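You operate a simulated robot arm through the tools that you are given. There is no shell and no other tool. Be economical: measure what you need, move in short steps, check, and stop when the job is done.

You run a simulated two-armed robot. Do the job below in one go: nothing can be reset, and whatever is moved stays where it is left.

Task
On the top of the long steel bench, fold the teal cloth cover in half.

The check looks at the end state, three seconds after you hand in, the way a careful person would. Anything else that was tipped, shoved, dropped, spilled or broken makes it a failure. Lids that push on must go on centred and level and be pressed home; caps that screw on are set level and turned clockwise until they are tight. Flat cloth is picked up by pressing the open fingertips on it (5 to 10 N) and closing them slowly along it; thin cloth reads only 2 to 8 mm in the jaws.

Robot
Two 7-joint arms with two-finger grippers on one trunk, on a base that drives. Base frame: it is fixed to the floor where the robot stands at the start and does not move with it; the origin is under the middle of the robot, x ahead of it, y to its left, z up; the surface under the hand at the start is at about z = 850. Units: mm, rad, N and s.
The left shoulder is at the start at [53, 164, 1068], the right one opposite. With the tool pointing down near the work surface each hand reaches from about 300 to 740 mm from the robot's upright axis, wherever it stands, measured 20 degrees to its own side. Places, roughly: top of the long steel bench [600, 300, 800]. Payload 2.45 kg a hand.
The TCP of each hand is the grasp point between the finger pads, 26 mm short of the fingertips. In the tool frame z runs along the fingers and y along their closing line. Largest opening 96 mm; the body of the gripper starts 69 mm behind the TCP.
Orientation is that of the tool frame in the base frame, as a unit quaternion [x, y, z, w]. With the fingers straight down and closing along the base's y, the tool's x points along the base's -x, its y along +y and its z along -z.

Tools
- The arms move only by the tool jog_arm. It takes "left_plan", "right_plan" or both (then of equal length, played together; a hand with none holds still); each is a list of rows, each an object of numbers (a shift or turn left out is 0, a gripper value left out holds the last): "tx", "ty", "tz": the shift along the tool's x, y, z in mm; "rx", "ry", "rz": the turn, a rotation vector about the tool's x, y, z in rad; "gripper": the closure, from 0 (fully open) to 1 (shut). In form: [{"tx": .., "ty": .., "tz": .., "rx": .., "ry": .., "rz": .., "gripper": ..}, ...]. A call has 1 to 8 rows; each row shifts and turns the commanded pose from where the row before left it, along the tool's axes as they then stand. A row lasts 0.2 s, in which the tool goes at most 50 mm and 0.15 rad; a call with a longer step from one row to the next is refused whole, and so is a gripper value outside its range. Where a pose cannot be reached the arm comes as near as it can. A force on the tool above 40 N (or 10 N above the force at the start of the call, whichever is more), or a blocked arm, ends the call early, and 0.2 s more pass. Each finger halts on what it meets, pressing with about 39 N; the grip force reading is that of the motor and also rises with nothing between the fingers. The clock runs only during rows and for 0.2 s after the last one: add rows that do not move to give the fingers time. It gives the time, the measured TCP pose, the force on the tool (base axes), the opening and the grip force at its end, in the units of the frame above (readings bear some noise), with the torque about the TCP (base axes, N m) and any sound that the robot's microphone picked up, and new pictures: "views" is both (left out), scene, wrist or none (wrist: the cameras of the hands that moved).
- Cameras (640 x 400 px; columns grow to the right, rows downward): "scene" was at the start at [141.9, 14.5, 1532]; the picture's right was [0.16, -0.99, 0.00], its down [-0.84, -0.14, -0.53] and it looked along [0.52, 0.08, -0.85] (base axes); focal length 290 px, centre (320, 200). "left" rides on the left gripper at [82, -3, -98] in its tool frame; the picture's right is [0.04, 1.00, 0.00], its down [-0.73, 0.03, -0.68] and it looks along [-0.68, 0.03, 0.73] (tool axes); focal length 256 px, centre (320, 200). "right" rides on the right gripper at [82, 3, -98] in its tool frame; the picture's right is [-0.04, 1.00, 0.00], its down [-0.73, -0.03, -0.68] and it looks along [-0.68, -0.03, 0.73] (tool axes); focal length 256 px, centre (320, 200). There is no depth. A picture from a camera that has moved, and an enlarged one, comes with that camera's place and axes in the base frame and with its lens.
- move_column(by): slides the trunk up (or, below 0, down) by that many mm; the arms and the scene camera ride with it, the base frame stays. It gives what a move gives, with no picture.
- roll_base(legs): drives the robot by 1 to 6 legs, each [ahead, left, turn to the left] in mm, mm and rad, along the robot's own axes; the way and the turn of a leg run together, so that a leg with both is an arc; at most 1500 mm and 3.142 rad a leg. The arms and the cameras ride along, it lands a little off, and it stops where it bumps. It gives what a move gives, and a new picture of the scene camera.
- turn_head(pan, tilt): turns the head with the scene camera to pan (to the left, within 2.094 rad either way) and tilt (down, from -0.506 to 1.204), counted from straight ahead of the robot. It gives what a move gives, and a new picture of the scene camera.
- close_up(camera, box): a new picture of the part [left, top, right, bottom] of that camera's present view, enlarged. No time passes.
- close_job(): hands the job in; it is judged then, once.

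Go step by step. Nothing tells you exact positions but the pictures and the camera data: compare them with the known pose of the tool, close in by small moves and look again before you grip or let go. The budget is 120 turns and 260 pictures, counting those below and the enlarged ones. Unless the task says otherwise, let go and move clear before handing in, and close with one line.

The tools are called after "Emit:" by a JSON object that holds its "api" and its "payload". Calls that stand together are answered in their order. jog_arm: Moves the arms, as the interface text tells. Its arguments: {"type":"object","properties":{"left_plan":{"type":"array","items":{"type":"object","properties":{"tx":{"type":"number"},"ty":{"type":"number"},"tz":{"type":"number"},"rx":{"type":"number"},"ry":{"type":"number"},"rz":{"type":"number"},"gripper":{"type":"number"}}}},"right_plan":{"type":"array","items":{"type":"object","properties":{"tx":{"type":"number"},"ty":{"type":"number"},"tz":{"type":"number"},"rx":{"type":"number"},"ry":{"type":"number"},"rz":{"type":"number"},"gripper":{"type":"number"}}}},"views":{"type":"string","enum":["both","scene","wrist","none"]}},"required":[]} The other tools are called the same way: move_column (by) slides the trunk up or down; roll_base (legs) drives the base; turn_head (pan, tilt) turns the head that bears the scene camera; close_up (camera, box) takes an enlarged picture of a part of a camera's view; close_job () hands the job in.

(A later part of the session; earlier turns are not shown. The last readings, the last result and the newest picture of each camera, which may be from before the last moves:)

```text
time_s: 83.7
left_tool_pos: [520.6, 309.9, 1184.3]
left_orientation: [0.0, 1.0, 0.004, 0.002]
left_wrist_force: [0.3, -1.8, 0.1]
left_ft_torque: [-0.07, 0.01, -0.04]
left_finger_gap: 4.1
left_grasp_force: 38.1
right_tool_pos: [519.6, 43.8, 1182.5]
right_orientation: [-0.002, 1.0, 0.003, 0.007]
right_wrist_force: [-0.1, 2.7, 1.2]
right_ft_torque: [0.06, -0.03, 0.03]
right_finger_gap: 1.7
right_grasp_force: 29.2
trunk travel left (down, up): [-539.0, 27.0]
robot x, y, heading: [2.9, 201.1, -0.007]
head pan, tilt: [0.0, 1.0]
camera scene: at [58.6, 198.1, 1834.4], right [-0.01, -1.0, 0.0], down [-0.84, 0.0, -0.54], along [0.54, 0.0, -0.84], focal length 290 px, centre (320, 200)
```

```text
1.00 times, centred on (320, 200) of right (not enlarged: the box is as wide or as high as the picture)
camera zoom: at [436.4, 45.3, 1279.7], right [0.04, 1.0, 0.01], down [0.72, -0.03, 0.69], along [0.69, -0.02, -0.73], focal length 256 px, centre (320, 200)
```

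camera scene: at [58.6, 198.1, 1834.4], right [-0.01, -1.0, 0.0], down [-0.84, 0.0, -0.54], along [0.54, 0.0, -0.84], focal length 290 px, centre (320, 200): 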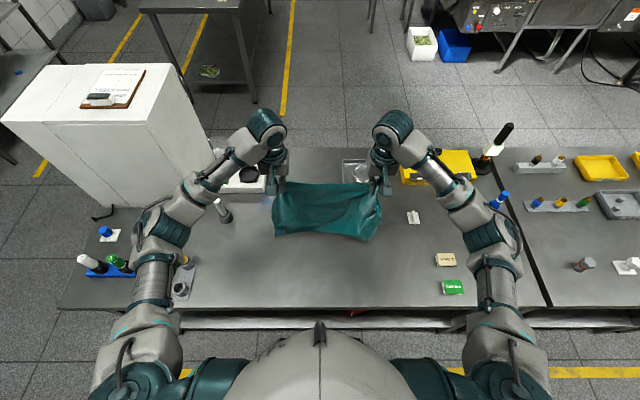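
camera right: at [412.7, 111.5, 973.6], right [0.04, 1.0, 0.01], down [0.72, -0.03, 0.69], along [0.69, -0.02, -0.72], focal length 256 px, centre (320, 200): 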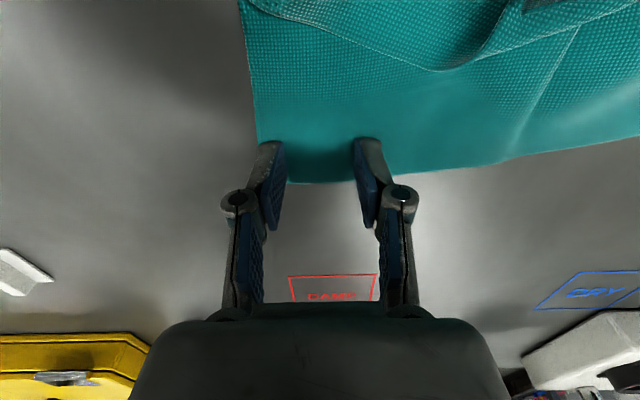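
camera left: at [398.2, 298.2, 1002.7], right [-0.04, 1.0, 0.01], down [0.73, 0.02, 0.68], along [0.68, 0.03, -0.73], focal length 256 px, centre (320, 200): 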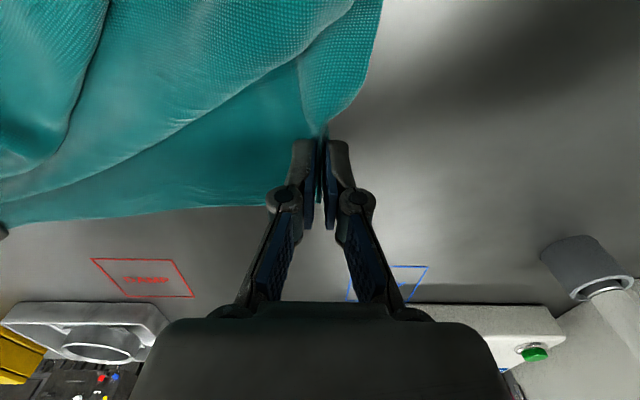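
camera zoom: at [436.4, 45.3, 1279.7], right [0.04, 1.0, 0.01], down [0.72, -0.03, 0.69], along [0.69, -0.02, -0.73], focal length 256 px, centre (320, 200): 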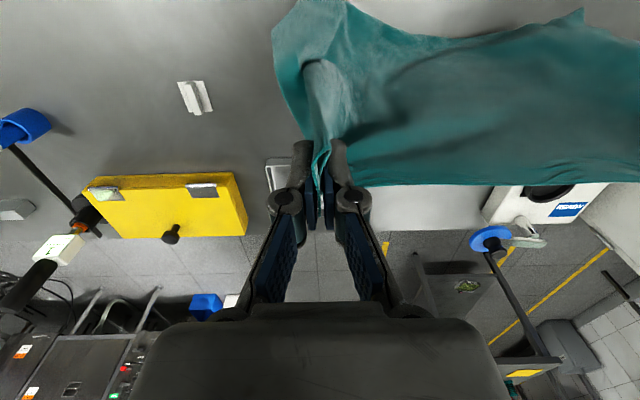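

Emit:
{"api": "close_up", "payload": {"camera": "right", "box": [240, 0, 440, 125]}}

Emit:
{"api": "close_up", "payload": {"camera": "scene", "box": [340, 170, 400, 245]}}

```text
3.20 times, centred on (340, 62) of right
camera zoom: at [436.4, 45.3, 1279.7], right [0.04, 1.0, 0.01], down [0.72, -0.03, 0.69], along [0.69, -0.02, -0.73], focal length 819 px, centre (256, 640)
```

zoom: 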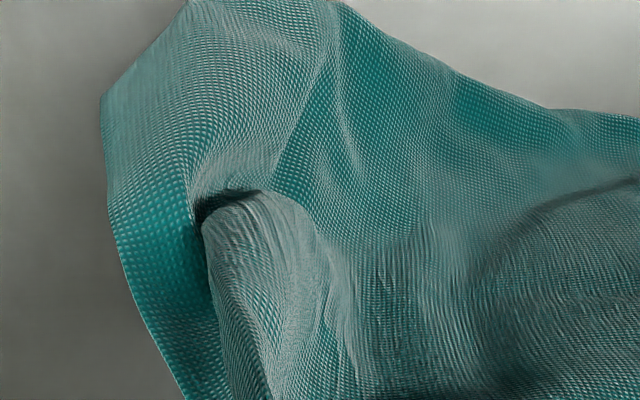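

```text
5.33 times, centred on (370, 208) of scene
camera zoom: at [58.6, 198.1, 1834.4], right [-0.01, -1.0, 0.0], down [-0.84, 0.0, -0.54], along [0.54, 0.0, -0.84], focal length 1548 px, centre (53, 160)
```

zoom: 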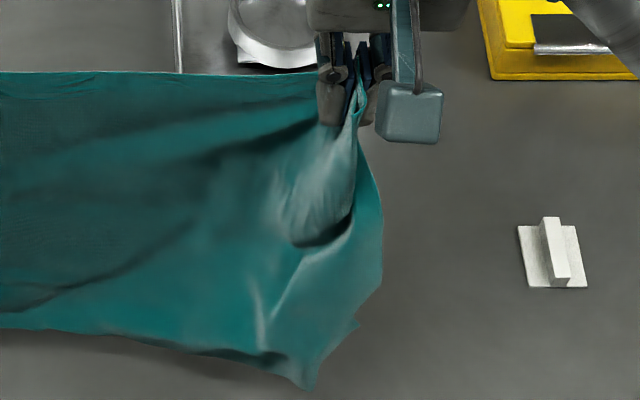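

The cloth hangs unfolded with only drape in it. Next I spread the hands a little, move to x≈560 and lower until the bottom edge is just above the bench.

Emit:
{"api": "jog_arm", "payload": {"left_plan": [{"tx": -10, "ty": 4, "tz": 8}, {"tx": -10, "ty": 4, "tz": 8}, {"tx": -10, "ty": 4, "tz": 8}, {"tx": -10, "ty": 4, "tz": 6}, {"ty": 4}, {}, {}], "right_plan": [{"tx": -10, "ty": 0, "tz": 8}, {"tx": -10, "ty": 0, "tz": 8}, {"tx": -10, "ty": 0, "tz": 8}, {"tx": -10, "ty": 0, "tz": 6}, {}, {}, {}], "views": "wrist"}}

Emit:
{"api": "close_up", "payload": {"camera": "scene", "box": [250, 140, 410, 240]}}

```text
time_s: 85.3
left_tool_pos: [561.4, 328.6, 1154.2]
left_orientation: [0.001, 1.0, 0.004, 0.001]
left_wrist_force: [0.2, -23.6, 0.0]
left_ft_torque: [-0.54, 0.03, -0.29]
left_finger_gap: 2.3
left_grasp_force: 30.7
right_tool_pos: [560.6, 44.6, 1155.2]
right_orientation: [-0.003, 1.0, 0.005, 0.006]
right_wrist_force: [0.5, 23.8, -1.4]
right_ft_torque: [0.52, -0.03, 0.3]
right_finger_gap: 3.5
right_grasp_force: 33.2
trunk travel left (down, up): [-539.0, 27.0]
robot x, y, heading: [-0.1, 198.3, -0.003]
head pan, tilt: [0.0, 1.0]
camera right: at [477.6, 47.0, 1251.7], right [0.04, 1.0, 0.01], down [0.72, -0.03, 0.69], along [0.69, -0.02, -0.73], focal length 256 px, centre (320, 200)
camera left: at [480.2, 325.2, 1252.1], right [-0.04, 1.0, 0.01], down [0.73, 0.02, 0.68], along [0.68, 0.03, -0.73], focal length 256 px, centre (320, 200)
```

right: 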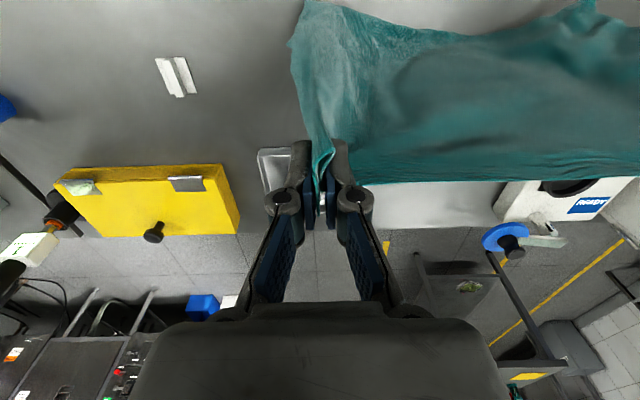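
left: 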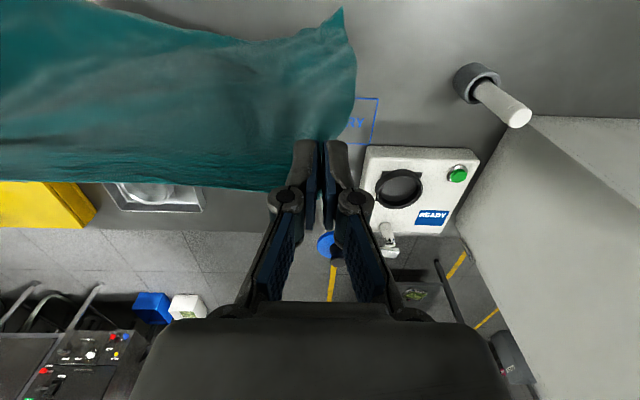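

```text
4.00 times, centred on (330, 190) of scene
camera zoom: at [59.7, 197.9, 1834.3], right [-0.01, -1.0, 0.0], down [-0.84, 0.0, -0.54], along [0.54, 0.0, -0.84], focal length 1161 px, centre (280, 240)
```

zoom: 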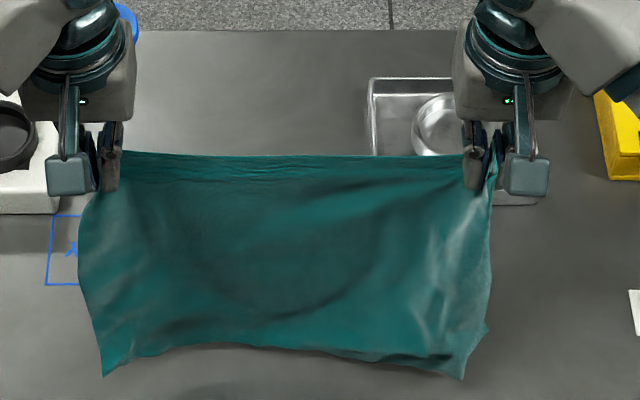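

Tension is a bit high. I ease it, touch the near edge down, and begin laying the near half while backing toward the robot.

Emit:
{"api": "jog_arm", "payload": {"left_plan": [{"ty": -1.5, "tz": 10}, {"ty": -1.5, "tz": 10}, {"tz": 8}, {"tx": 8, "tz": 10}, {"tx": 10, "tz": 10}, {"tx": 10, "tz": 10}, {"tx": 10, "tz": 10}, {}], "right_plan": [{"ty": 1.5, "tz": 10}, {"ty": 1.5, "tz": 10}, {"tz": 8}, {"tx": 8, "tz": 10}, {"tx": 10, "tz": 10}, {"tx": 10, "tz": 10}, {"tx": 10, "tz": 10}, {}], "views": "wrist"}}

Emit:
{"api": "close_up", "payload": {"camera": "scene", "box": [250, 140, 410, 240]}}

```text
time_s: 87.1
left_tool_pos: [522.4, 327.0, 1087.8]
left_orientation: [0.0, 1.0, 0.004, 0.002]
left_wrist_force: [-0.5, -13.9, 1.2]
left_ft_torque: [-0.28, 0.02, -0.18]
left_finger_gap: 1.6
left_grasp_force: 32.0
right_tool_pos: [521.3, 46.4, 1087.6]
right_orientation: [-0.001, 1.0, 0.003, 0.007]
right_wrist_force: [-0.2, 13.6, -0.3]
right_ft_torque: [0.16, 0.01, 0.21]
right_finger_gap: 2.3
right_grasp_force: 29.6
trunk travel left (down, up): [-539.0, 27.0]
robot x, y, heading: [0.4, 195.5, -0.004]
head pan, tilt: [0.0, 1.0]
camera right: at [439.0, 49.2, 1184.4], right [0.04, 1.0, 0.01], down [0.72, -0.03, 0.69], along [0.69, -0.02, -0.73], focal length 256 px, centre (320, 200)
camera left: at [441.0, 322.8, 1185.1], right [-0.04, 1.0, 0.01], down [0.73, 0.02, 0.68], along [0.68, 0.03, -0.73], focal length 256 px, centre (320, 200)
```

right: 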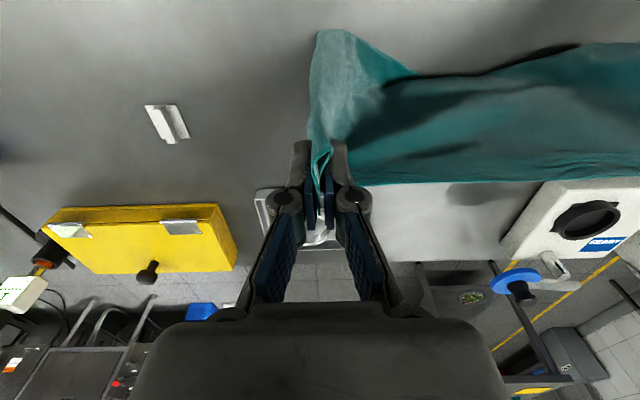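
left: 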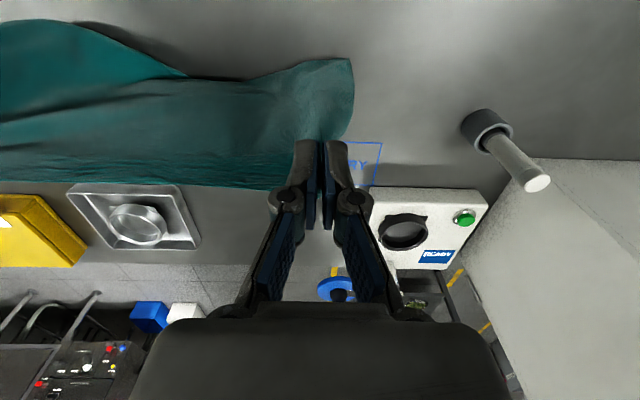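

```text
4.00 times, centred on (330, 190) of scene
camera zoom: at [58.5, 197.5, 1834.4], right [-0.01, -1.0, 0.0], down [-0.84, 0.0, -0.54], along [0.54, 0.0, -0.84], focal length 1161 px, centre (280, 240)
```

zoom: 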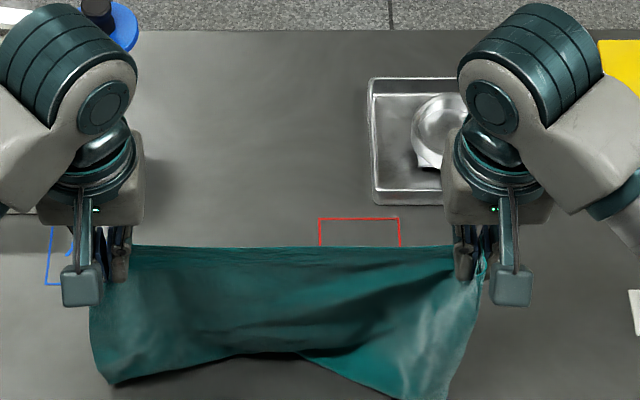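

Emit:
{"api": "close_up", "payload": {"camera": "scene", "box": [260, 190, 380, 265]}}

Emit:
{"api": "close_up", "payload": {"camera": "right", "box": [290, 0, 640, 200]}}

```text
5.33 times, centred on (320, 228) of scene
camera zoom: at [58.5, 197.5, 1834.4], right [-0.01, -1.0, 0.0], down [-0.84, 0.0, -0.54], along [0.54, 0.0, -0.84], focal length 1548 px, centre (320, 53)
```

zoom: 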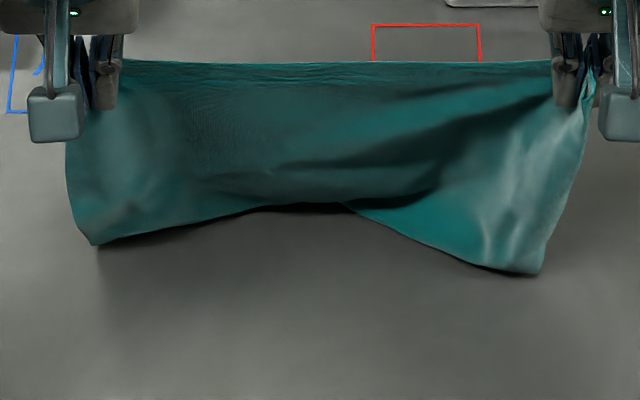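

```text
1.83 times, centred on (465, 100) of right
camera zoom: at [439.0, 49.2, 1184.4], right [0.04, 1.0, 0.01], down [0.72, -0.03, 0.69], along [0.69, -0.02, -0.73], focal length 468 px, centre (55, 383)
```

zoom: 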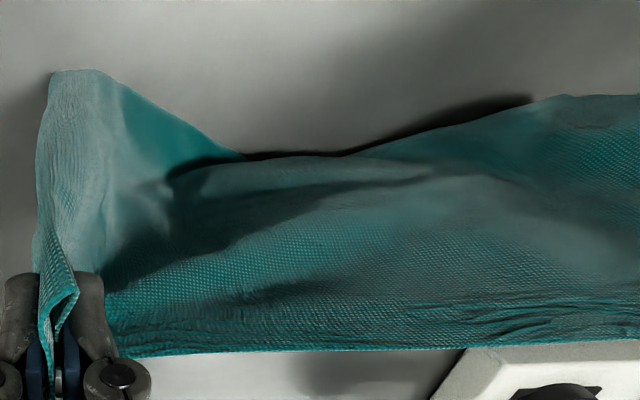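

On the right the bottom edge curled toward the robot instead of trailing away. I lift again, go further out, and touch down while moving toward the robot so the edge trails behind.

Emit:
{"api": "jog_arm", "payload": {"left_plan": [{"tz": -25}, {"tz": -35, "tx": -10}, {"tx": -30}, {"tx": -35}, {"tx": -15}, {}, {}], "right_plan": [{"tz": -25}, {"tz": -35, "tx": -10}, {"tx": -30}, {"tx": -35}, {"tx": -15}, {}, {}], "views": "none"}}

Emit:
{"api": "jog_arm", "payload": {"left_plan": [{"tx": 5, "tz": 12}, {"tx": 15, "tz": 10}, {"tx": 20, "tz": 6}, {"tx": 20, "tz": 6}, {"tx": 15, "tz": 10}, {"tx": 12, "tz": 12}, {}], "right_plan": [{"tx": 5, "tz": 12}, {"tx": 15, "tz": 10}, {"tx": 20, "tz": 6}, {"tx": 20, "tz": 6}, {"tx": 15, "tz": 10}, {"tx": 12, "tz": 12}, {}], "views": "none"}}

Emit:
{"api": "close_up", "payload": {"camera": "scene", "box": [250, 150, 410, 250]}}

Emit:
{"api": "close_up", "payload": {"camera": "right", "box": [290, 0, 640, 200]}}

```text
time_s: 88.7
left_tool_pos: [614.6, 326.5, 1148.4]
left_orientation: [0.0, 1.0, 0.005, 0.001]
left_wrist_force: [-0.5, -13.4, -0.4]
left_ft_torque: [-0.31, 0.0, -0.17]
left_finger_gap: 3.0
left_grasp_force: 34.1
right_tool_pos: [610.9, 46.2, 1147.2]
right_orientation: [-0.002, 1.0, 0.004, 0.008]
right_wrist_force: [-0.1, 11.6, -0.1]
right_ft_torque: [0.31, 0.0, 0.15]
right_finger_gap: 3.5
right_grasp_force: 34.5
trunk travel left (down, up): [-539.0, 27.0]
robot x, y, heading: [1.6, 198.8, -0.005]
head pan, tilt: [0.0, 1.0]
```

```text
time_s: 90.3
left_tool_pos: [525.3, 327.4, 1091.4]
left_orientation: [0.0, 1.0, 0.004, 0.002]
left_wrist_force: [0.4, -16.2, 0.0]
left_ft_torque: [-0.41, 0.0, -0.27]
left_finger_gap: 3.1
left_grasp_force: 31.9
right_tool_pos: [524.2, 46.0, 1089.6]
right_orientation: [-0.001, 1.0, 0.003, 0.008]
right_wrist_force: [0.8, 15.4, 0.0]
right_ft_torque: [0.21, -0.02, 0.24]
right_finger_gap: 1.6
right_grasp_force: 30.0
trunk travel left (down, up): [-539.0, 27.0]
robot x, y, heading: [0.8, 195.4, -0.006]
head pan, tilt: [0.0, 1.0]
```

```text
4.00 times, centred on (330, 200) of scene
camera zoom: at [58.5, 197.9, 1834.4], right [-0.01, -1.0, 0.0], down [-0.84, 0.0, -0.54], along [0.54, 0.0, -0.84], focal length 1161 px, centre (280, 200)
```

zoom: 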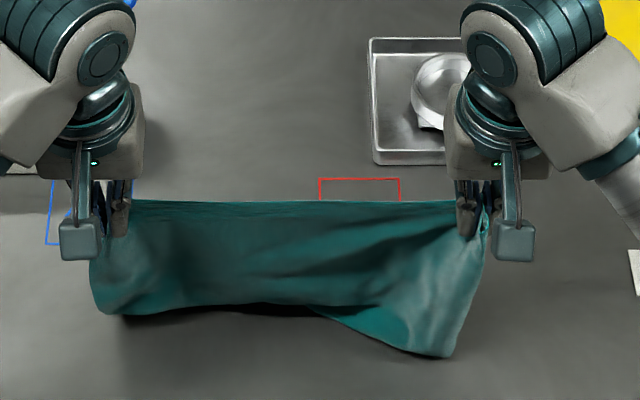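

```text
1.83 times, centred on (465, 100) of right
camera zoom: at [441.4, 47.8, 1186.7], right [0.04, 1.0, 0.01], down [0.72, -0.03, 0.69], along [0.69, -0.02, -0.73], focal length 468 px, centre (55, 383)
```

zoom: 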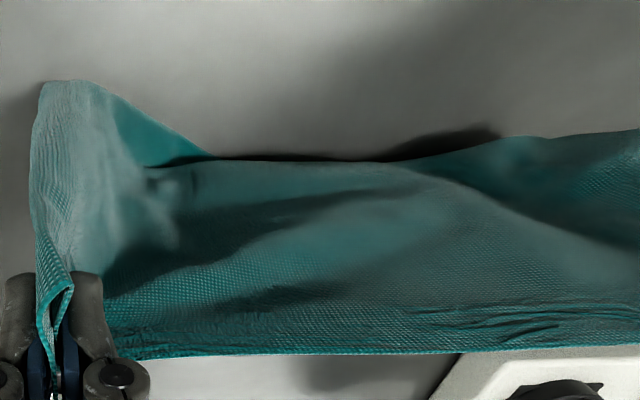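

The right corner still kicks toward the robot because of the vertical grip. Tilting the fingers forward (away from the robot) will let the cloth hang straight down, so I lift and tilt both hands.

Emit:
{"api": "jog_arm", "payload": {"left_plan": [{"tx": -11, "ty": -1, "tz": -9, "ry": -0.1}, {"tx": -11.8, "ty": -1, "tz": -7.9, "ry": -0.1}, {"tx": -12.6, "tz": -6.6, "ry": -0.1}, {"tx": -13.2, "tz": -5.3, "ry": -0.1}, {"tx": -13.6, "tz": -4, "ry": -0.1}, {"tx": -14, "tz": -2.6, "ry": -0.1}, {"tx": -14.2, "tz": -1.2, "ry": -0.1}, {}], "right_plan": [{"tx": -11, "ty": 1, "tz": -9, "ry": -0.1}, {"tx": -11.8, "ty": 1, "tz": -7.9, "ry": -0.1}, {"tx": -12.6, "tz": -6.6, "ry": -0.1}, {"tx": -13.2, "tz": -5.3, "ry": -0.1}, {"tx": -13.6, "tz": -4, "ry": -0.1}, {"tx": -14, "tz": -2.6, "ry": -0.1}, {"tx": -14.2, "tz": -1.2, "ry": -0.1}, {}], "views": "wrist"}}

Emit:
{"api": "close_up", "payload": {"camera": "scene", "box": [250, 130, 410, 230]}}

```text
time_s: 92.1
left_tool_pos: [601.4, 325.1, 1155.4]
left_orientation: [0.002, 0.938, 0.004, 0.346]
left_wrist_force: [0.3, -10.8, -0.1]
left_ft_torque: [-0.05, -0.03, -0.2]
left_finger_gap: 2.9
left_grasp_force: 31.0
right_tool_pos: [600.9, 47.6, 1153.4]
right_orientation: [0.0, 0.937, 0.003, 0.35]
right_wrist_force: [-0.9, 7.7, 0.1]
right_ft_torque: [0.1, -0.05, 0.23]
right_finger_gap: 1.7
right_grasp_force: 32.2
trunk travel left (down, up): [-539.0, 27.0]
robot x, y, heading: [0.2, 199.6, -0.004]
head pan, tilt: [0.0, 1.0]
camera right: at [474.5, 50.6, 1173.3], right [0.03, 1.0, 0.03], down [0.11, -0.04, 0.99], along [0.99, -0.02, -0.11], focal length 256 px, centre (320, 200)
camera left: at [476.3, 321.7, 1176.8], right [-0.03, 1.0, -0.02], down [0.12, 0.02, 0.99], along [0.99, 0.03, -0.12], focal length 256 px, centre (320, 200)
```

right: 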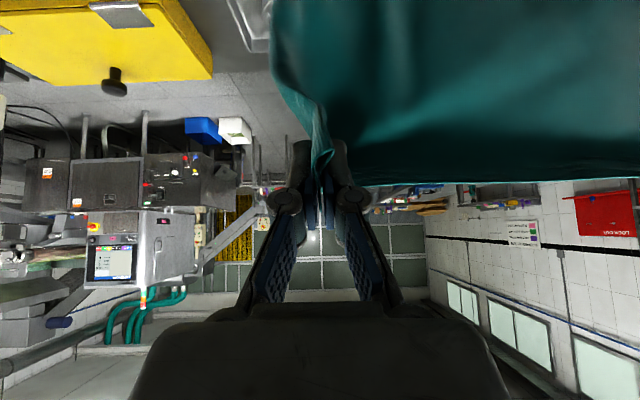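
left: 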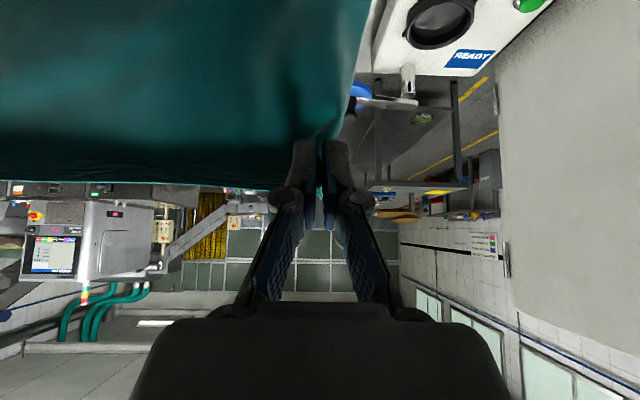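

```text
4.00 times, centred on (330, 180) of scene
camera zoom: at [57.9, 197.7, 1834.4], right [-0.01, -1.0, 0.0], down [-0.84, 0.0, -0.54], along [0.54, 0.0, -0.84], focal length 1161 px, centre (280, 280)
```

zoom: 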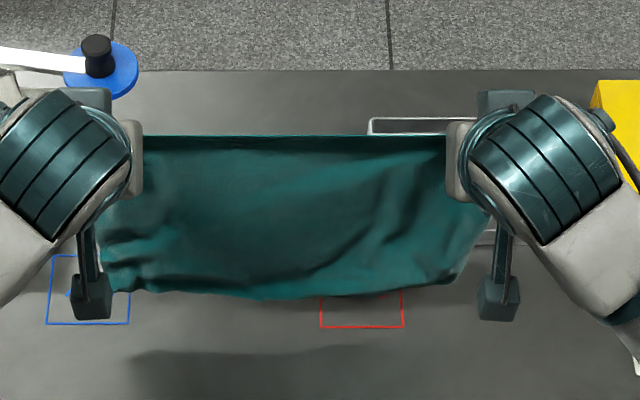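

Emit:
{"api": "jog_arm", "payload": {"left_plan": [{"tx": 10}, {"tx": 10}, {}, {}, {}], "right_plan": [{"tx": 10}, {"tx": 10}, {}, {}, {}], "views": "none"}}

Emit:
{"api": "close_up", "payload": {"camera": "scene", "box": [250, 130, 410, 230]}}

```text
time_s: 93.3
left_tool_pos: [587.6, 325.4, 1140.8]
left_orientation: [0.002, 0.939, 0.004, 0.344]
left_wrist_force: [-0.5, -10.7, 0.9]
left_ft_torque: [-0.08, 0.01, -0.26]
left_finger_gap: 1.8
left_grasp_force: 29.8
right_tool_pos: [585.1, 47.9, 1140.0]
right_orientation: [0.0, 0.937, 0.004, 0.35]
right_wrist_force: [-3.6, 10.4, 2.0]
right_ft_torque: [0.03, -0.08, 0.17]
right_finger_gap: 1.8
right_grasp_force: 29.2
trunk travel left (down, up): [-539.0, 27.0]
robot x, y, heading: [-2.0, 199.9, -0.006]
head pan, tilt: [0.0, 1.0]
```

```text
4.00 times, centred on (330, 180) of scene
camera zoom: at [57.4, 197.5, 1834.4], right [-0.01, -1.0, 0.0], down [-0.84, 0.0, -0.54], along [0.54, 0.0, -0.84], focal length 1161 px, centre (280, 280)
```

zoom: 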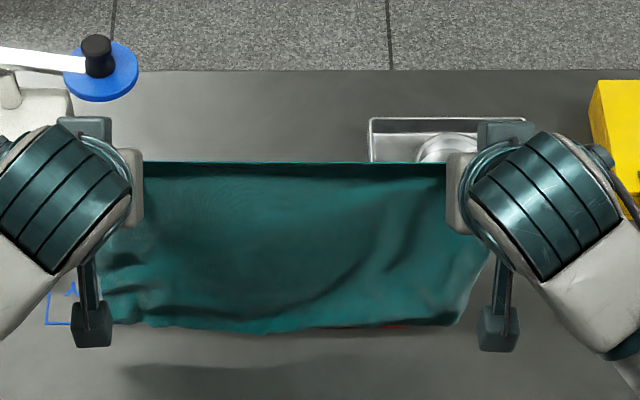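

Now the cloth hangs straight, even trailing slightly outward. I lower while moving toward the robot.

Emit:
{"api": "jog_arm", "payload": {"left_plan": [{"tx": 14, "tz": 1}, {"tx": 14, "tz": 1}, {"tx": 14, "tz": 1}, {"tx": 14, "tz": 1}, {"tx": 14, "tz": 1}, {}], "right_plan": [{"tx": 14, "tz": 1}, {"tx": 14, "tz": 1}, {"tx": 14, "tz": 1}, {"tx": 14, "tz": 1}, {"tx": 14, "tz": 1}, {}], "views": "none"}}

Emit:
{"api": "close_up", "payload": {"camera": "scene", "box": [250, 150, 410, 250]}}

```text
time_s: 94.7
left_tool_pos: [536.7, 324.8, 1091.5]
left_orientation: [0.002, 0.939, 0.004, 0.345]
left_wrist_force: [1.1, -8.2, -0.2]
left_ft_torque: [-0.05, 0.05, -0.2]
left_finger_gap: 3.5
left_grasp_force: 34.2
right_tool_pos: [536.3, 47.5, 1092.0]
right_orientation: [0.001, 0.937, 0.004, 0.348]
right_wrist_force: [-0.5, 7.7, 0.5]
right_ft_torque: [0.09, 0.0, 0.28]
right_finger_gap: 2.3
right_grasp_force: 33.0
trunk travel left (down, up): [-539.0, 27.0]
robot x, y, heading: [2.8, 202.2, -0.004]
head pan, tilt: [0.0, 1.0]
```

```text
4.00 times, centred on (330, 200) of scene
camera zoom: at [56.9, 197.5, 1834.4], right [-0.01, -1.0, 0.0], down [-0.84, 0.0, -0.54], along [0.54, 0.0, -0.84], focal length 1161 px, centre (280, 200)
```

zoom: 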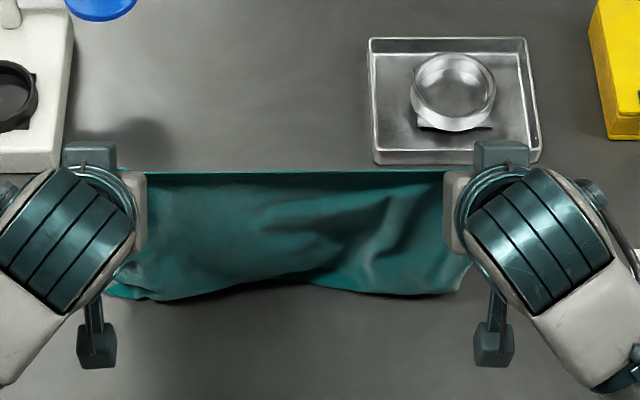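

Emit:
{"api": "jog_arm", "payload": {"left_plan": [{"tx": 14, "tz": 1}, {"tx": 14, "tz": 1}, {"tx": 14, "tz": 1}, {"tx": 14, "tz": 1}, {"tx": 14, "tz": 1}, {"tx": 14, "tz": 1}, {}], "right_plan": [{"tx": 14, "tz": 1}, {"tx": 14, "tz": 1}, {"tx": 14, "tz": 1}, {"tx": 14, "tz": 1}, {"tx": 14, "tz": 1}, {"tx": 14, "tz": 1}, {}], "views": "none"}}

Emit:
{"api": "close_up", "payload": {"camera": "scene", "box": [250, 165, 410, 265]}}

Emit:
{"api": "close_up", "payload": {"camera": "right", "box": [200, 0, 640, 275]}}

```text
time_s: 96.3
left_tool_pos: [477.0, 327.2, 1033.1]
left_orientation: [0.002, 0.939, 0.003, 0.344]
left_wrist_force: [0.9, -4.5, -0.1]
left_ft_torque: [0.02, 0.01, -0.07]
left_finger_gap: 4.1
left_grasp_force: 34.9
right_tool_pos: [477.7, 49.6, 1033.0]
right_orientation: [0.0, 0.937, 0.004, 0.349]
right_wrist_force: [0.1, 5.9, -0.2]
right_ft_torque: [-0.05, -0.02, 0.06]
right_finger_gap: 4.4
right_grasp_force: 34.4
trunk travel left (down, up): [-539.0, 27.0]
robot x, y, heading: [-0.1, 200.1, -0.006]
head pan, tilt: [0.0, 1.0]
```

```text
4.00 times, centred on (330, 215) of scene
camera zoom: at [55.1, 197.3, 1834.5], right [-0.01, -1.0, 0.0], down [-0.84, 0.0, -0.54], along [0.54, 0.0, -0.84], focal length 1161 px, centre (280, 140)
```

zoom: 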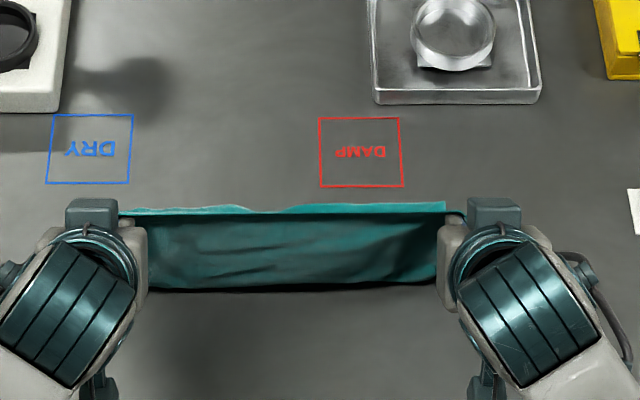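

```text
1.45 times, centred on (420, 138) of right
camera zoom: at [351.0, 52.2, 1052.6], right [0.03, 1.0, 0.03], down [0.11, -0.04, 0.99], along [0.99, -0.02, -0.11], focal length 372 px, centre (174, 291)
```

zoom: 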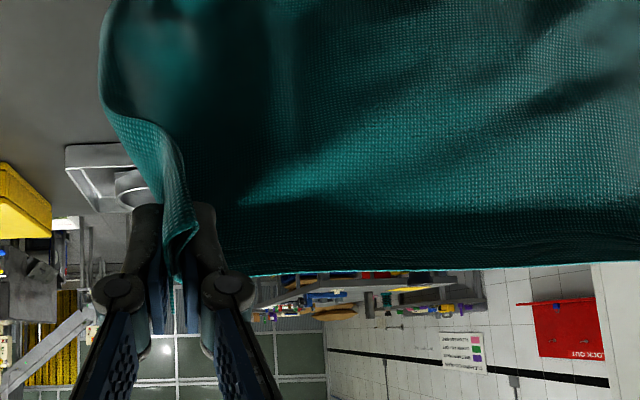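

The near edge now lies properly at x≈612, trailing beyond the hands. I lower a bit more until half is laid, with the fold due at x≈472.

Emit:
{"api": "jog_arm", "payload": {"left_plan": [{"tx": 11.5, "tz": 6}, {"tx": 11.5, "tz": 6}, {"tx": 11.5, "tz": 6}, {"tx": 11.5, "tz": 6}, {}], "right_plan": [{"tx": 11.5, "tz": 6}, {"tx": 11.5, "tz": 6}, {"tx": 11.5, "tz": 6}, {"tx": 11.5, "tz": 6}, {}], "views": "none"}}

Emit:
{"api": "close_up", "payload": {"camera": "scene", "box": [240, 165, 400, 265]}}

```text
time_s: 97.5
left_tool_pos: [456.1, 328.1, 984.0]
left_orientation: [0.001, 0.939, 0.004, 0.344]
left_wrist_force: [0.6, -7.7, -0.7]
left_ft_torque: [-0.04, 0.02, -0.16]
left_finger_gap: 3.4
left_grasp_force: 34.1
right_tool_pos: [458.2, 49.6, 983.0]
right_orientation: [0.0, 0.937, 0.004, 0.349]
right_wrist_force: [0.3, 7.1, -0.4]
right_ft_torque: [0.04, -0.01, 0.16]
right_finger_gap: 3.1
right_grasp_force: 31.1
trunk travel left (down, up): [-539.0, 27.0]
robot x, y, heading: [-0.9, 198.7, -0.005]
head pan, tilt: [0.0, 1.0]
```

```text
4.00 times, centred on (320, 215) of scene
camera zoom: at [54.9, 197.5, 1834.5], right [-0.01, -1.0, 0.0], down [-0.84, 0.0, -0.54], along [0.54, 0.0, -0.84], focal length 1161 px, centre (320, 140)
```

zoom: 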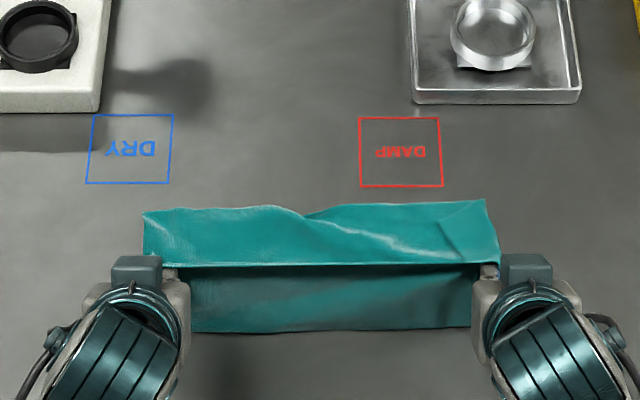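

Emit:
{"api": "close_up", "payload": {"camera": "scene", "box": [270, 205, 370, 255]}}

```text
6.40 times, centred on (320, 230) of scene
camera zoom: at [54.9, 197.5, 1834.5], right [-0.01, -1.0, 0.0], down [-0.84, 0.0, -0.54], along [0.54, 0.0, -0.84], focal length 1857 px, centre (320, 8)
```

zoom: 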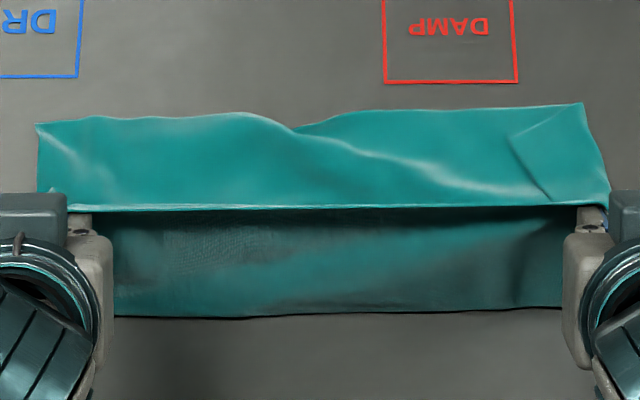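

The laid half is good except for a folded-over corner (dog-ear) at the right, near (590, 40). I lower the held edge toward the robot so I can free the right hand, fix that corner, and come back to the same grip.

Emit:
{"api": "jog_arm", "payload": {"left_plan": [{"tx": 22.3, "tz": -12.3}, {"tx": 22.3, "tz": -12.3}, {"tx": 28.2, "tz": 2.4}, {"tx": 28.2, "tz": 2.4}, {"tx": 18, "tz": 13.6}, {"tx": 16, "tz": 12}, {}], "right_plan": [{"tx": 22.3, "tz": -12.3}, {"tx": 22.3, "tz": -12.3}, {"tx": 28.2, "tz": 2.4}, {"tx": 28.2, "tz": 2.4}, {"tx": 18, "tz": 13.6}, {"tx": 16, "tz": 12}, {}], "views": "scene"}}

```text
time_s: 99.1
left_tool_pos: [357.6, 327.1, 894.8]
left_orientation: [0.001, 0.939, 0.003, 0.345]
left_wrist_force: [-1.1, -4.0, -0.7]
left_ft_torque: [-0.02, -0.02, -0.15]
left_finger_gap: 3.7
left_grasp_force: 35.7
right_tool_pos: [358.4, 50.6, 892.1]
right_orientation: [0.001, 0.937, 0.003, 0.35]
right_wrist_force: [-1.9, 4.9, 1.3]
right_ft_torque: [0.03, 0.04, 0.08]
right_finger_gap: 2.3
right_grasp_force: 34.5
trunk travel left (down, up): [-539.0, 27.0]
robot x, y, heading: [0.2, 198.3, -0.009]
head pan, tilt: [0.0, 1.0]
camera scene: at [51.5, 198.0, 1834.6], right [-0.01, -1.0, 0.0], down [-0.84, 0.0, -0.54], along [0.54, 0.0, -0.84], focal length 290 px, centre (320, 200)
```

scene: 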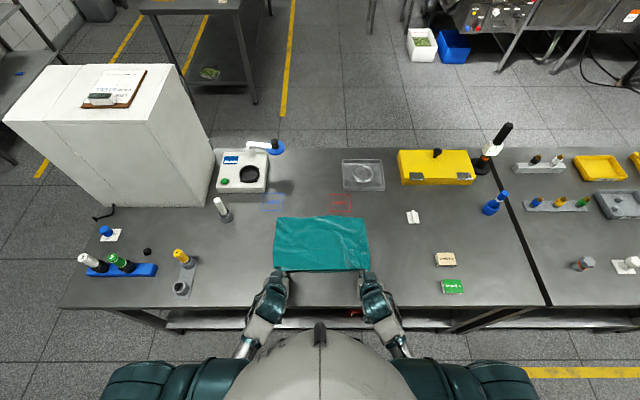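

Emit:
{"api": "close_up", "payload": {"camera": "scene", "box": [260, 205, 388, 285]}}

Emit:
{"api": "close_up", "payload": {"camera": "scene", "box": [330, 210, 380, 245]}}

```text
5.00 times, centred on (324, 245) of scene
camera zoom: at [51.5, 198.0, 1834.6], right [-0.01, -1.0, 0.0], down [-0.84, 0.0, -0.54], along [0.54, 0.0, -0.84], focal length 1451 px, centre (300, -25)
```

zoom: 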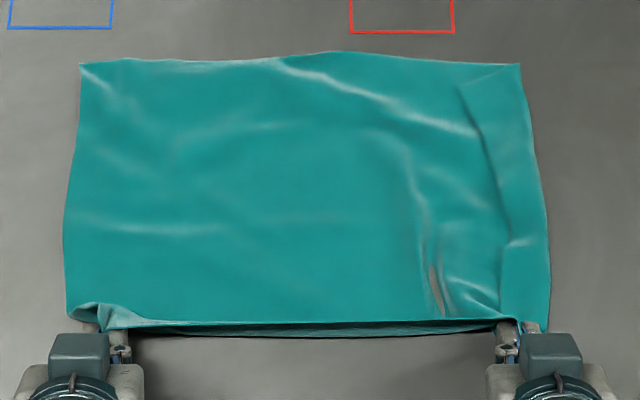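

```text
11.43 times, centred on (355, 228) of scene
camera zoom: at [51.5, 198.0, 1834.6], right [-0.01, -1.0, 0.0], down [-0.84, 0.0, -0.54], along [0.54, 0.0, -0.84], focal length 3316 px, centre (-80, -114)
```

zoom: 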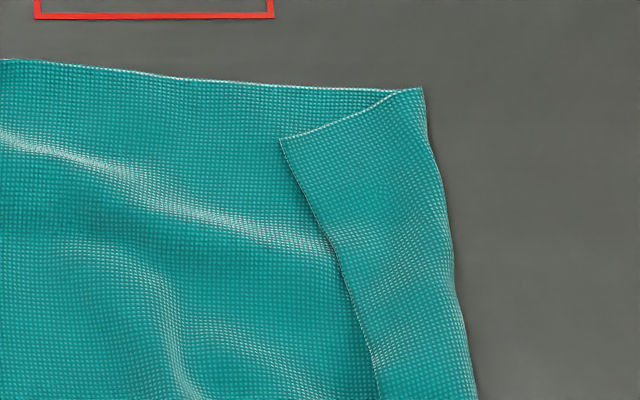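

The whole right edge is turned over as a strip about 45 mm wide, caught in the right grip. I release the right hand there and back it off, keeping the left hold.

Emit:
{"api": "jog_arm", "payload": {"right_plan": [{"tx": 5, "tz": 6}, {"gripper": 0.85}, {"gripper": 0.65}, {}, {"tz": -30}, {"tz": -45}, {"tx": -20, "tz": -40, "ry": 0.1}, {"tx": -30, "tz": -25, "ry": 0.1}], "views": "none"}}

Emit:
{"api": "jog_arm", "payload": {"right_plan": [{"tx": -40, "ry": 0.1}, {"tx": -40, "ry": 0.1}, {"tx": -40, "ry": 0.1}, {"tx": -40, "ry": 0.1}, {"tx": -40, "ry": 0.1}, {"tx": -40}, {}], "views": "wrist"}}

Emit:
{"api": "close_up", "payload": {"camera": "scene", "box": [325, 205, 389, 285]}}

```text
time_s: 100.9
left_tool_pos: [359.5, 328.3, 893.7]
left_orientation: [0.002, 0.939, 0.003, 0.344]
left_wrist_force: [1.5, 0.2, -1.0]
left_ft_torque: [0.01, 0.05, 0.02]
left_finger_gap: 4.8
left_grasp_force: 37.0
right_tool_pos: [315.2, 50.2, 1019.7]
right_orientation: [0.0, 0.967, 0.003, 0.253]
right_wrist_force: [0.8, -0.1, -0.6]
right_ft_torque: [0.03, 0.01, 0.0]
right_finger_gap: 33.6
right_grasp_force: 0.2
trunk travel left (down, up): [-539.0, 27.0]
robot x, y, heading: [1.1, 198.2, -0.005]
head pan, tilt: [0.0, 1.0]
```

```text
time_s: 102.5
left_tool_pos: [357.0, 330.3, 895.7]
left_orientation: [0.002, 0.939, 0.002, 0.345]
left_wrist_force: [-0.7, -0.1, 1.1]
left_ft_torque: [-0.01, 0.0, -0.01]
left_finger_gap: 1.7
left_grasp_force: 33.3
right_tool_pos: [559.9, 52.0, 1030.6]
right_orientation: [-0.002, 1.0, 0.003, 0.007]
right_wrist_force: [0.5, 0.3, -0.4]
right_ft_torque: [-0.03, 0.0, -0.03]
right_finger_gap: 33.8
right_grasp_force: 0.1
right hand out of reach, approached as far as the arm can: row 3, 4, 5
trunk travel left (down, up): [-539.0, 27.0]
robot x, y, heading: [1.9, 199.9, -0.007]
head pan, tilt: [0.0, 1.0]
camera right: at [477.0, 54.6, 1128.2], right [0.04, 1.0, 0.01], down [0.72, -0.03, 0.69], along [0.69, -0.02, -0.72], focal length 256 px, centre (320, 200)
```

right: 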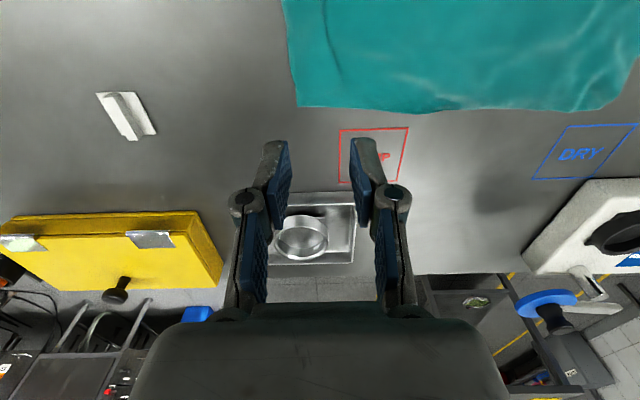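

```text
5.00 times, centred on (357, 245) of scene
camera zoom: at [54.8, 202.3, 1834.5], right [-0.01, -1.0, 0.0], down [-0.84, 0.0, -0.54], along [0.54, 0.0, -0.84], focal length 1451 px, centre (135, -25)
```

zoom: 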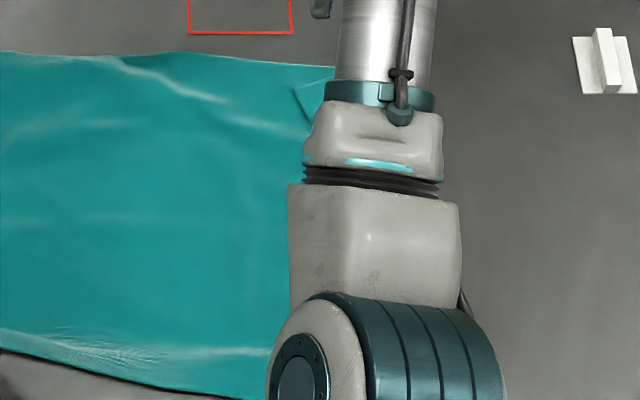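

Emit:
{"api": "jog_arm", "payload": {"right_plan": [{"tx": -6, "ty": -4, "tz": 30, "gripper": 0.76}, {"tz": 35}, {"tz": 35}, {"tz": 20}, {}], "views": "wrist"}}

```text
time_s: 103.7
left_tool_pos: [357.9, 328.6, 894.9]
left_orientation: [0.002, 0.939, 0.003, 0.345]
left_wrist_force: [-0.6, -0.2, 1.3]
left_ft_torque: [0.1, -0.01, 0.06]
left_finger_gap: 2.3
left_grasp_force: 34.7
right_tool_pos: [566.6, 45.2, 913.2]
right_orientation: [-0.001, 1.0, 0.002, 0.007]
right_wrist_force: [0.2, 0.5, -0.1]
right_ft_torque: [-0.03, 0.0, 0.02]
right_finger_gap: 22.9
right_grasp_force: 0.0
trunk travel left (down, up): [-539.0, 27.0]
robot x, y, heading: [0.3, 194.5, -0.004]
head pan, tilt: [0.0, 1.0]
camera right: at [485.1, 47.2, 1009.2], right [0.04, 1.0, 0.01], down [0.72, -0.03, 0.69], along [0.69, -0.02, -0.73], focal length 256 px, centre (320, 200)
```

right: 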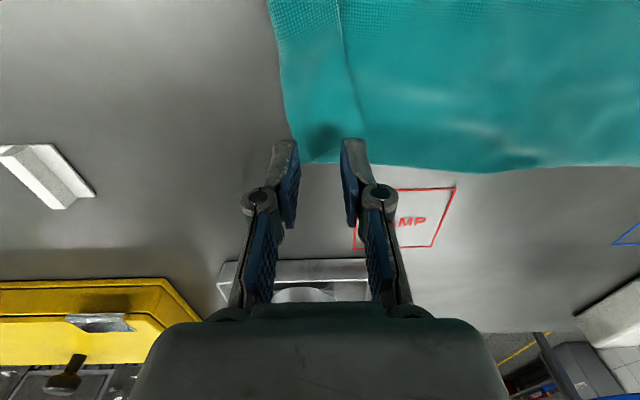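

Emit:
{"api": "jog_arm", "payload": {"right_plan": [{"ty": 2, "tz": 14}, {"tz": 12}, {"tz": 5}, {"tz": 2}, {}], "views": "none"}}

Emit:
{"api": "close_up", "payload": {"camera": "right", "box": [220, 60, 460, 210]}}

```text
time_s: 104.9
left_tool_pos: [358.6, 328.6, 894.7]
left_orientation: [0.001, 0.939, 0.004, 0.345]
left_wrist_force: [-0.5, -0.5, -0.4]
left_ft_torque: [-0.01, 0.01, -0.02]
left_finger_gap: 3.9
left_grasp_force: 30.1
right_tool_pos: [568.2, 46.2, 880.3]
right_orientation: [-0.001, 1.0, 0.003, 0.007]
right_wrist_force: [-0.1, -0.2, 0.6]
right_ft_torque: [0.01, 0.02, -0.04]
right_finger_gap: 23.2
right_grasp_force: 0.1
trunk travel left (down, up): [-539.0, 27.0]
robot x, y, heading: [-0.0, 198.8, -0.001]
head pan, tilt: [0.0, 1.0]
```

```text
2.67 times, centred on (340, 135) of right
camera zoom: at [484.7, 49.3, 977.2], right [0.04, 1.0, 0.01], down [0.72, -0.03, 0.69], along [0.69, -0.02, -0.72], focal length 683 px, centre (267, 373)
```

zoom: 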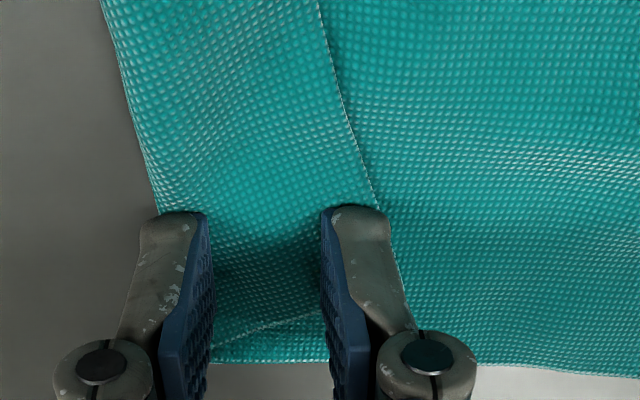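

Both fingers sit on the strip. I press very lightly and close while easing up, to take only the top layer.

Emit:
{"api": "jog_arm", "payload": {"right_plan": [{"tz": 1}, {"tz": 0.7}, {}], "views": "none"}}

```text
time_s: 105.7
left_tool_pos: [357.7, 328.6, 895.3]
left_orientation: [0.002, 0.939, 0.004, 0.344]
left_wrist_force: [-0.2, -1.5, 0.8]
left_ft_torque: [0.02, -0.01, 0.01]
left_finger_gap: 3.8
left_grasp_force: 36.9
right_tool_pos: [567.3, 46.9, 879.2]
right_orientation: [0.0, 1.0, 0.003, 0.006]
right_wrist_force: [-0.1, -0.4, 0.8]
right_ft_torque: [0.0, -0.01, 0.02]
right_finger_gap: 23.1
right_grasp_force: 0.0
trunk travel left (down, up): [-539.0, 27.0]
robot x, y, heading: [0.8, 198.4, -0.004]
head pan, tilt: [0.0, 1.0]
```

Emit:
{"api": "jog_arm", "payload": {"right_plan": [{"tz": 0.8}, {"tz": 0.4}, {}], "views": "none"}}

```text
time_s: 106.5
left_tool_pos: [359.1, 329.2, 894.3]
left_orientation: [0.001, 0.939, 0.004, 0.344]
left_wrist_force: [1.0, -0.1, -0.6]
left_ft_torque: [-0.02, 0.01, 0.0]
left_finger_gap: 4.9
left_grasp_force: 33.5
right_tool_pos: [566.3, 47.7, 879.1]
right_orientation: [-0.001, 1.0, 0.002, 0.006]
right_wrist_force: [0.4, 0.6, 4.4]
right_ft_torque: [0.02, -0.02, -0.01]
right_finger_gap: 22.9
right_grasp_force: 0.1
trunk travel left (down, up): [-539.0, 27.0]
robot x, y, heading: [0.7, 196.8, -0.003]
head pan, tilt: [0.0, 1.0]
```

Emit:
{"api": "jog_arm", "payload": {"right_plan": [{"tz": -0.2, "gripper": 0.8}, {"tz": -0.2, "gripper": 0.84}, {"tz": -0.3, "gripper": 0.88}, {"tz": -0.4, "gripper": 0.92}, {"tz": -0.4, "gripper": 0.96}, {"tz": -0.4, "gripper": 1.0}, {}, {"tz": -10}], "views": "none"}}

Emit:
{"api": "close_up", "payload": {"camera": "right", "box": [220, 60, 460, 210]}}

```text
time_s: 108.3
left_tool_pos: [358.5, 328.4, 895.1]
left_orientation: [0.001, 0.939, 0.004, 0.345]
left_wrist_force: [0.5, 0.1, -0.2]
left_ft_torque: [0.01, 0.0, 0.0]
left_finger_gap: 3.1
left_grasp_force: 29.5
right_tool_pos: [566.8, 49.3, 889.4]
right_orientation: [-0.001, 1.0, 0.002, 0.006]
right_wrist_force: [-0.4, 0.5, 1.1]
right_ft_torque: [0.0, -0.01, 0.03]
right_finger_gap: 3.9
right_grasp_force: 31.5
trunk travel left (down, up): [-539.0, 27.0]
robot x, y, heading: [-0.6, 199.5, -0.006]
head pan, tilt: [0.0, 1.0]
```

```text
2.67 times, centred on (340, 135) of right
camera zoom: at [483.9, 51.2, 986.2], right [0.04, 1.0, 0.01], down [0.72, -0.03, 0.69], along [0.69, -0.02, -0.72], focal length 683 px, centre (267, 373)
```

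zoom: 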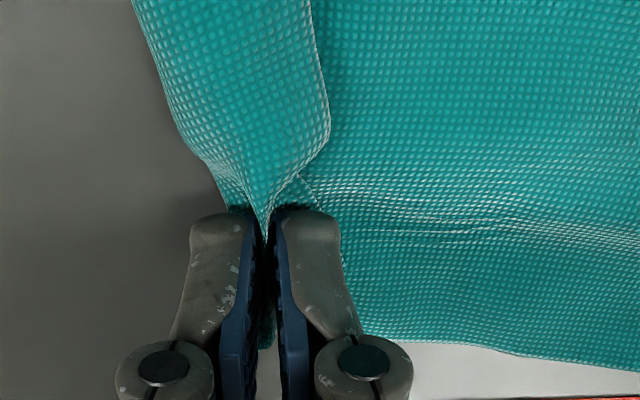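

Emit:
{"api": "jog_arm", "payload": {"right_plan": [{"tz": -12}, {"tz": -12}, {"ty": -6}, {}], "views": "none"}}

Emit:
{"api": "close_up", "payload": {"camera": "right", "box": [180, 30, 500, 230]}}

```text
time_s: 109.3
left_tool_pos: [359.5, 329.4, 895.0]
left_orientation: [0.002, 0.939, 0.004, 0.344]
left_wrist_force: [-1.1, -0.8, -0.6]
left_ft_torque: [0.03, 0.01, -0.06]
left_finger_gap: 4.2
left_grasp_force: 32.6
right_tool_pos: [565.1, 42.5, 913.4]
right_orientation: [-0.001, 1.0, 0.003, 0.007]
right_wrist_force: [-0.3, 1.6, 1.8]
right_ft_torque: [0.08, -0.06, -0.04]
right_finger_gap: 1.8
right_grasp_force: 29.7
trunk travel left (down, up): [-539.0, 27.0]
robot x, y, heading: [-0.8, 195.4, -0.006]
head pan, tilt: [0.0, 1.0]
```

```text
2.00 times, centred on (340, 130) of right
camera zoom: at [482.9, 44.3, 1010.9], right [0.04, 1.0, 0.01], down [0.72, -0.03, 0.69], along [0.69, -0.02, -0.72], focal length 512 px, centre (280, 340)
```

zoom: 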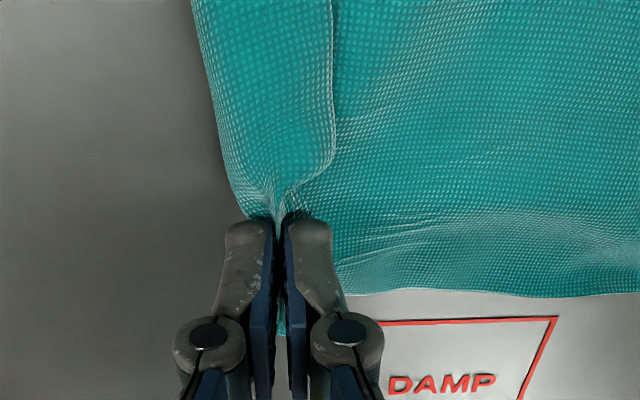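

It caught both layers again. Next I set it down, release, and push the strip's free edge outward sideways with the closed fingertips, just skimming the lower layer, to flip the corner over.

Emit:
{"api": "jog_arm", "payload": {"right_plan": [{"ty": 4, "tz": 12}, {"tz": 12}, {"tz": 6, "gripper": 0.85}, {"gripper": 0.7}, {"tz": -25}, {"tz": -15, "ty": 20, "gripper": 1.0}, {"ty": 22}, {"tx": -6}], "views": "wrist"}}

```text
time_s: 111.1
left_tool_pos: [358.1, 327.8, 894.5]
left_orientation: [0.001, 0.939, 0.003, 0.344]
left_wrist_force: [-1.4, 0.5, -0.2]
left_ft_torque: [0.02, -0.03, 0.01]
left_finger_gap: 3.1
left_grasp_force: 29.4
right_tool_pos: [572.5, 88.6, 923.4]
right_orientation: [-0.001, 1.0, 0.003, 0.007]
right_wrist_force: [0.2, 0.2, 0.1]
right_ft_torque: [0.01, 0.02, -0.05]
right_finger_gap: 0.0
right_grasp_force: 28.6
trunk travel left (down, up): [-539.0, 27.0]
robot x, y, heading: [3.4, 198.3, -0.006]
head pan, tilt: [0.0, 1.0]
camera right: at [488.9, 90.6, 1020.1], right [0.04, 1.0, 0.01], down [0.72, -0.03, 0.69], along [0.69, -0.02, -0.72], focal length 256 px, centre (320, 200)
```

right: 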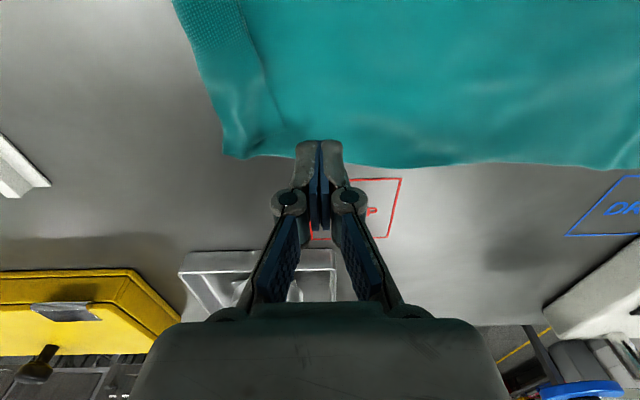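

Emit:
{"api": "jog_arm", "payload": {"right_plan": [{"tx": 4, "tz": 20}, {"tz": 15}, {"tz": 7}, {"tz": 2}, {}], "views": "none"}}

Emit:
{"api": "close_up", "payload": {"camera": "right", "box": [160, 40, 400, 190]}}

```text
time_s: 112.3
left_tool_pos: [358.1, 328.4, 894.0]
left_orientation: [0.002, 0.939, 0.004, 0.345]
left_wrist_force: [-2.2, 0.2, 2.2]
left_ft_torque: [0.01, -0.05, 0.0]
left_finger_gap: 0.8
left_grasp_force: 28.4
right_tool_pos: [568.9, 87.2, 879.2]
right_orientation: [-0.001, 1.0, 0.002, 0.007]
right_wrist_force: [-0.4, 0.6, -0.3]
right_ft_torque: [0.01, 0.03, 0.0]
right_finger_gap: 0.2
right_grasp_force: 28.3
trunk travel left (down, up): [-539.0, 27.0]
robot x, y, heading: [0.7, 201.2, -0.005]
head pan, tilt: [0.0, 1.0]
```

```text
2.67 times, centred on (280, 115) of right
camera zoom: at [485.8, 90.0, 976.4], right [0.04, 1.0, 0.01], down [0.72, -0.03, 0.69], along [0.69, -0.02, -0.72], focal length 683 px, centre (427, 427)
```

zoom: 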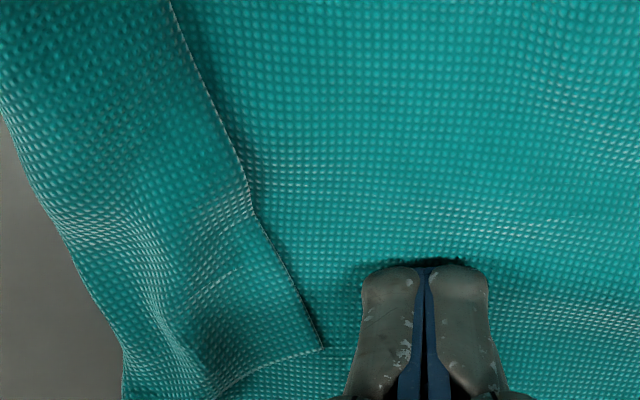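

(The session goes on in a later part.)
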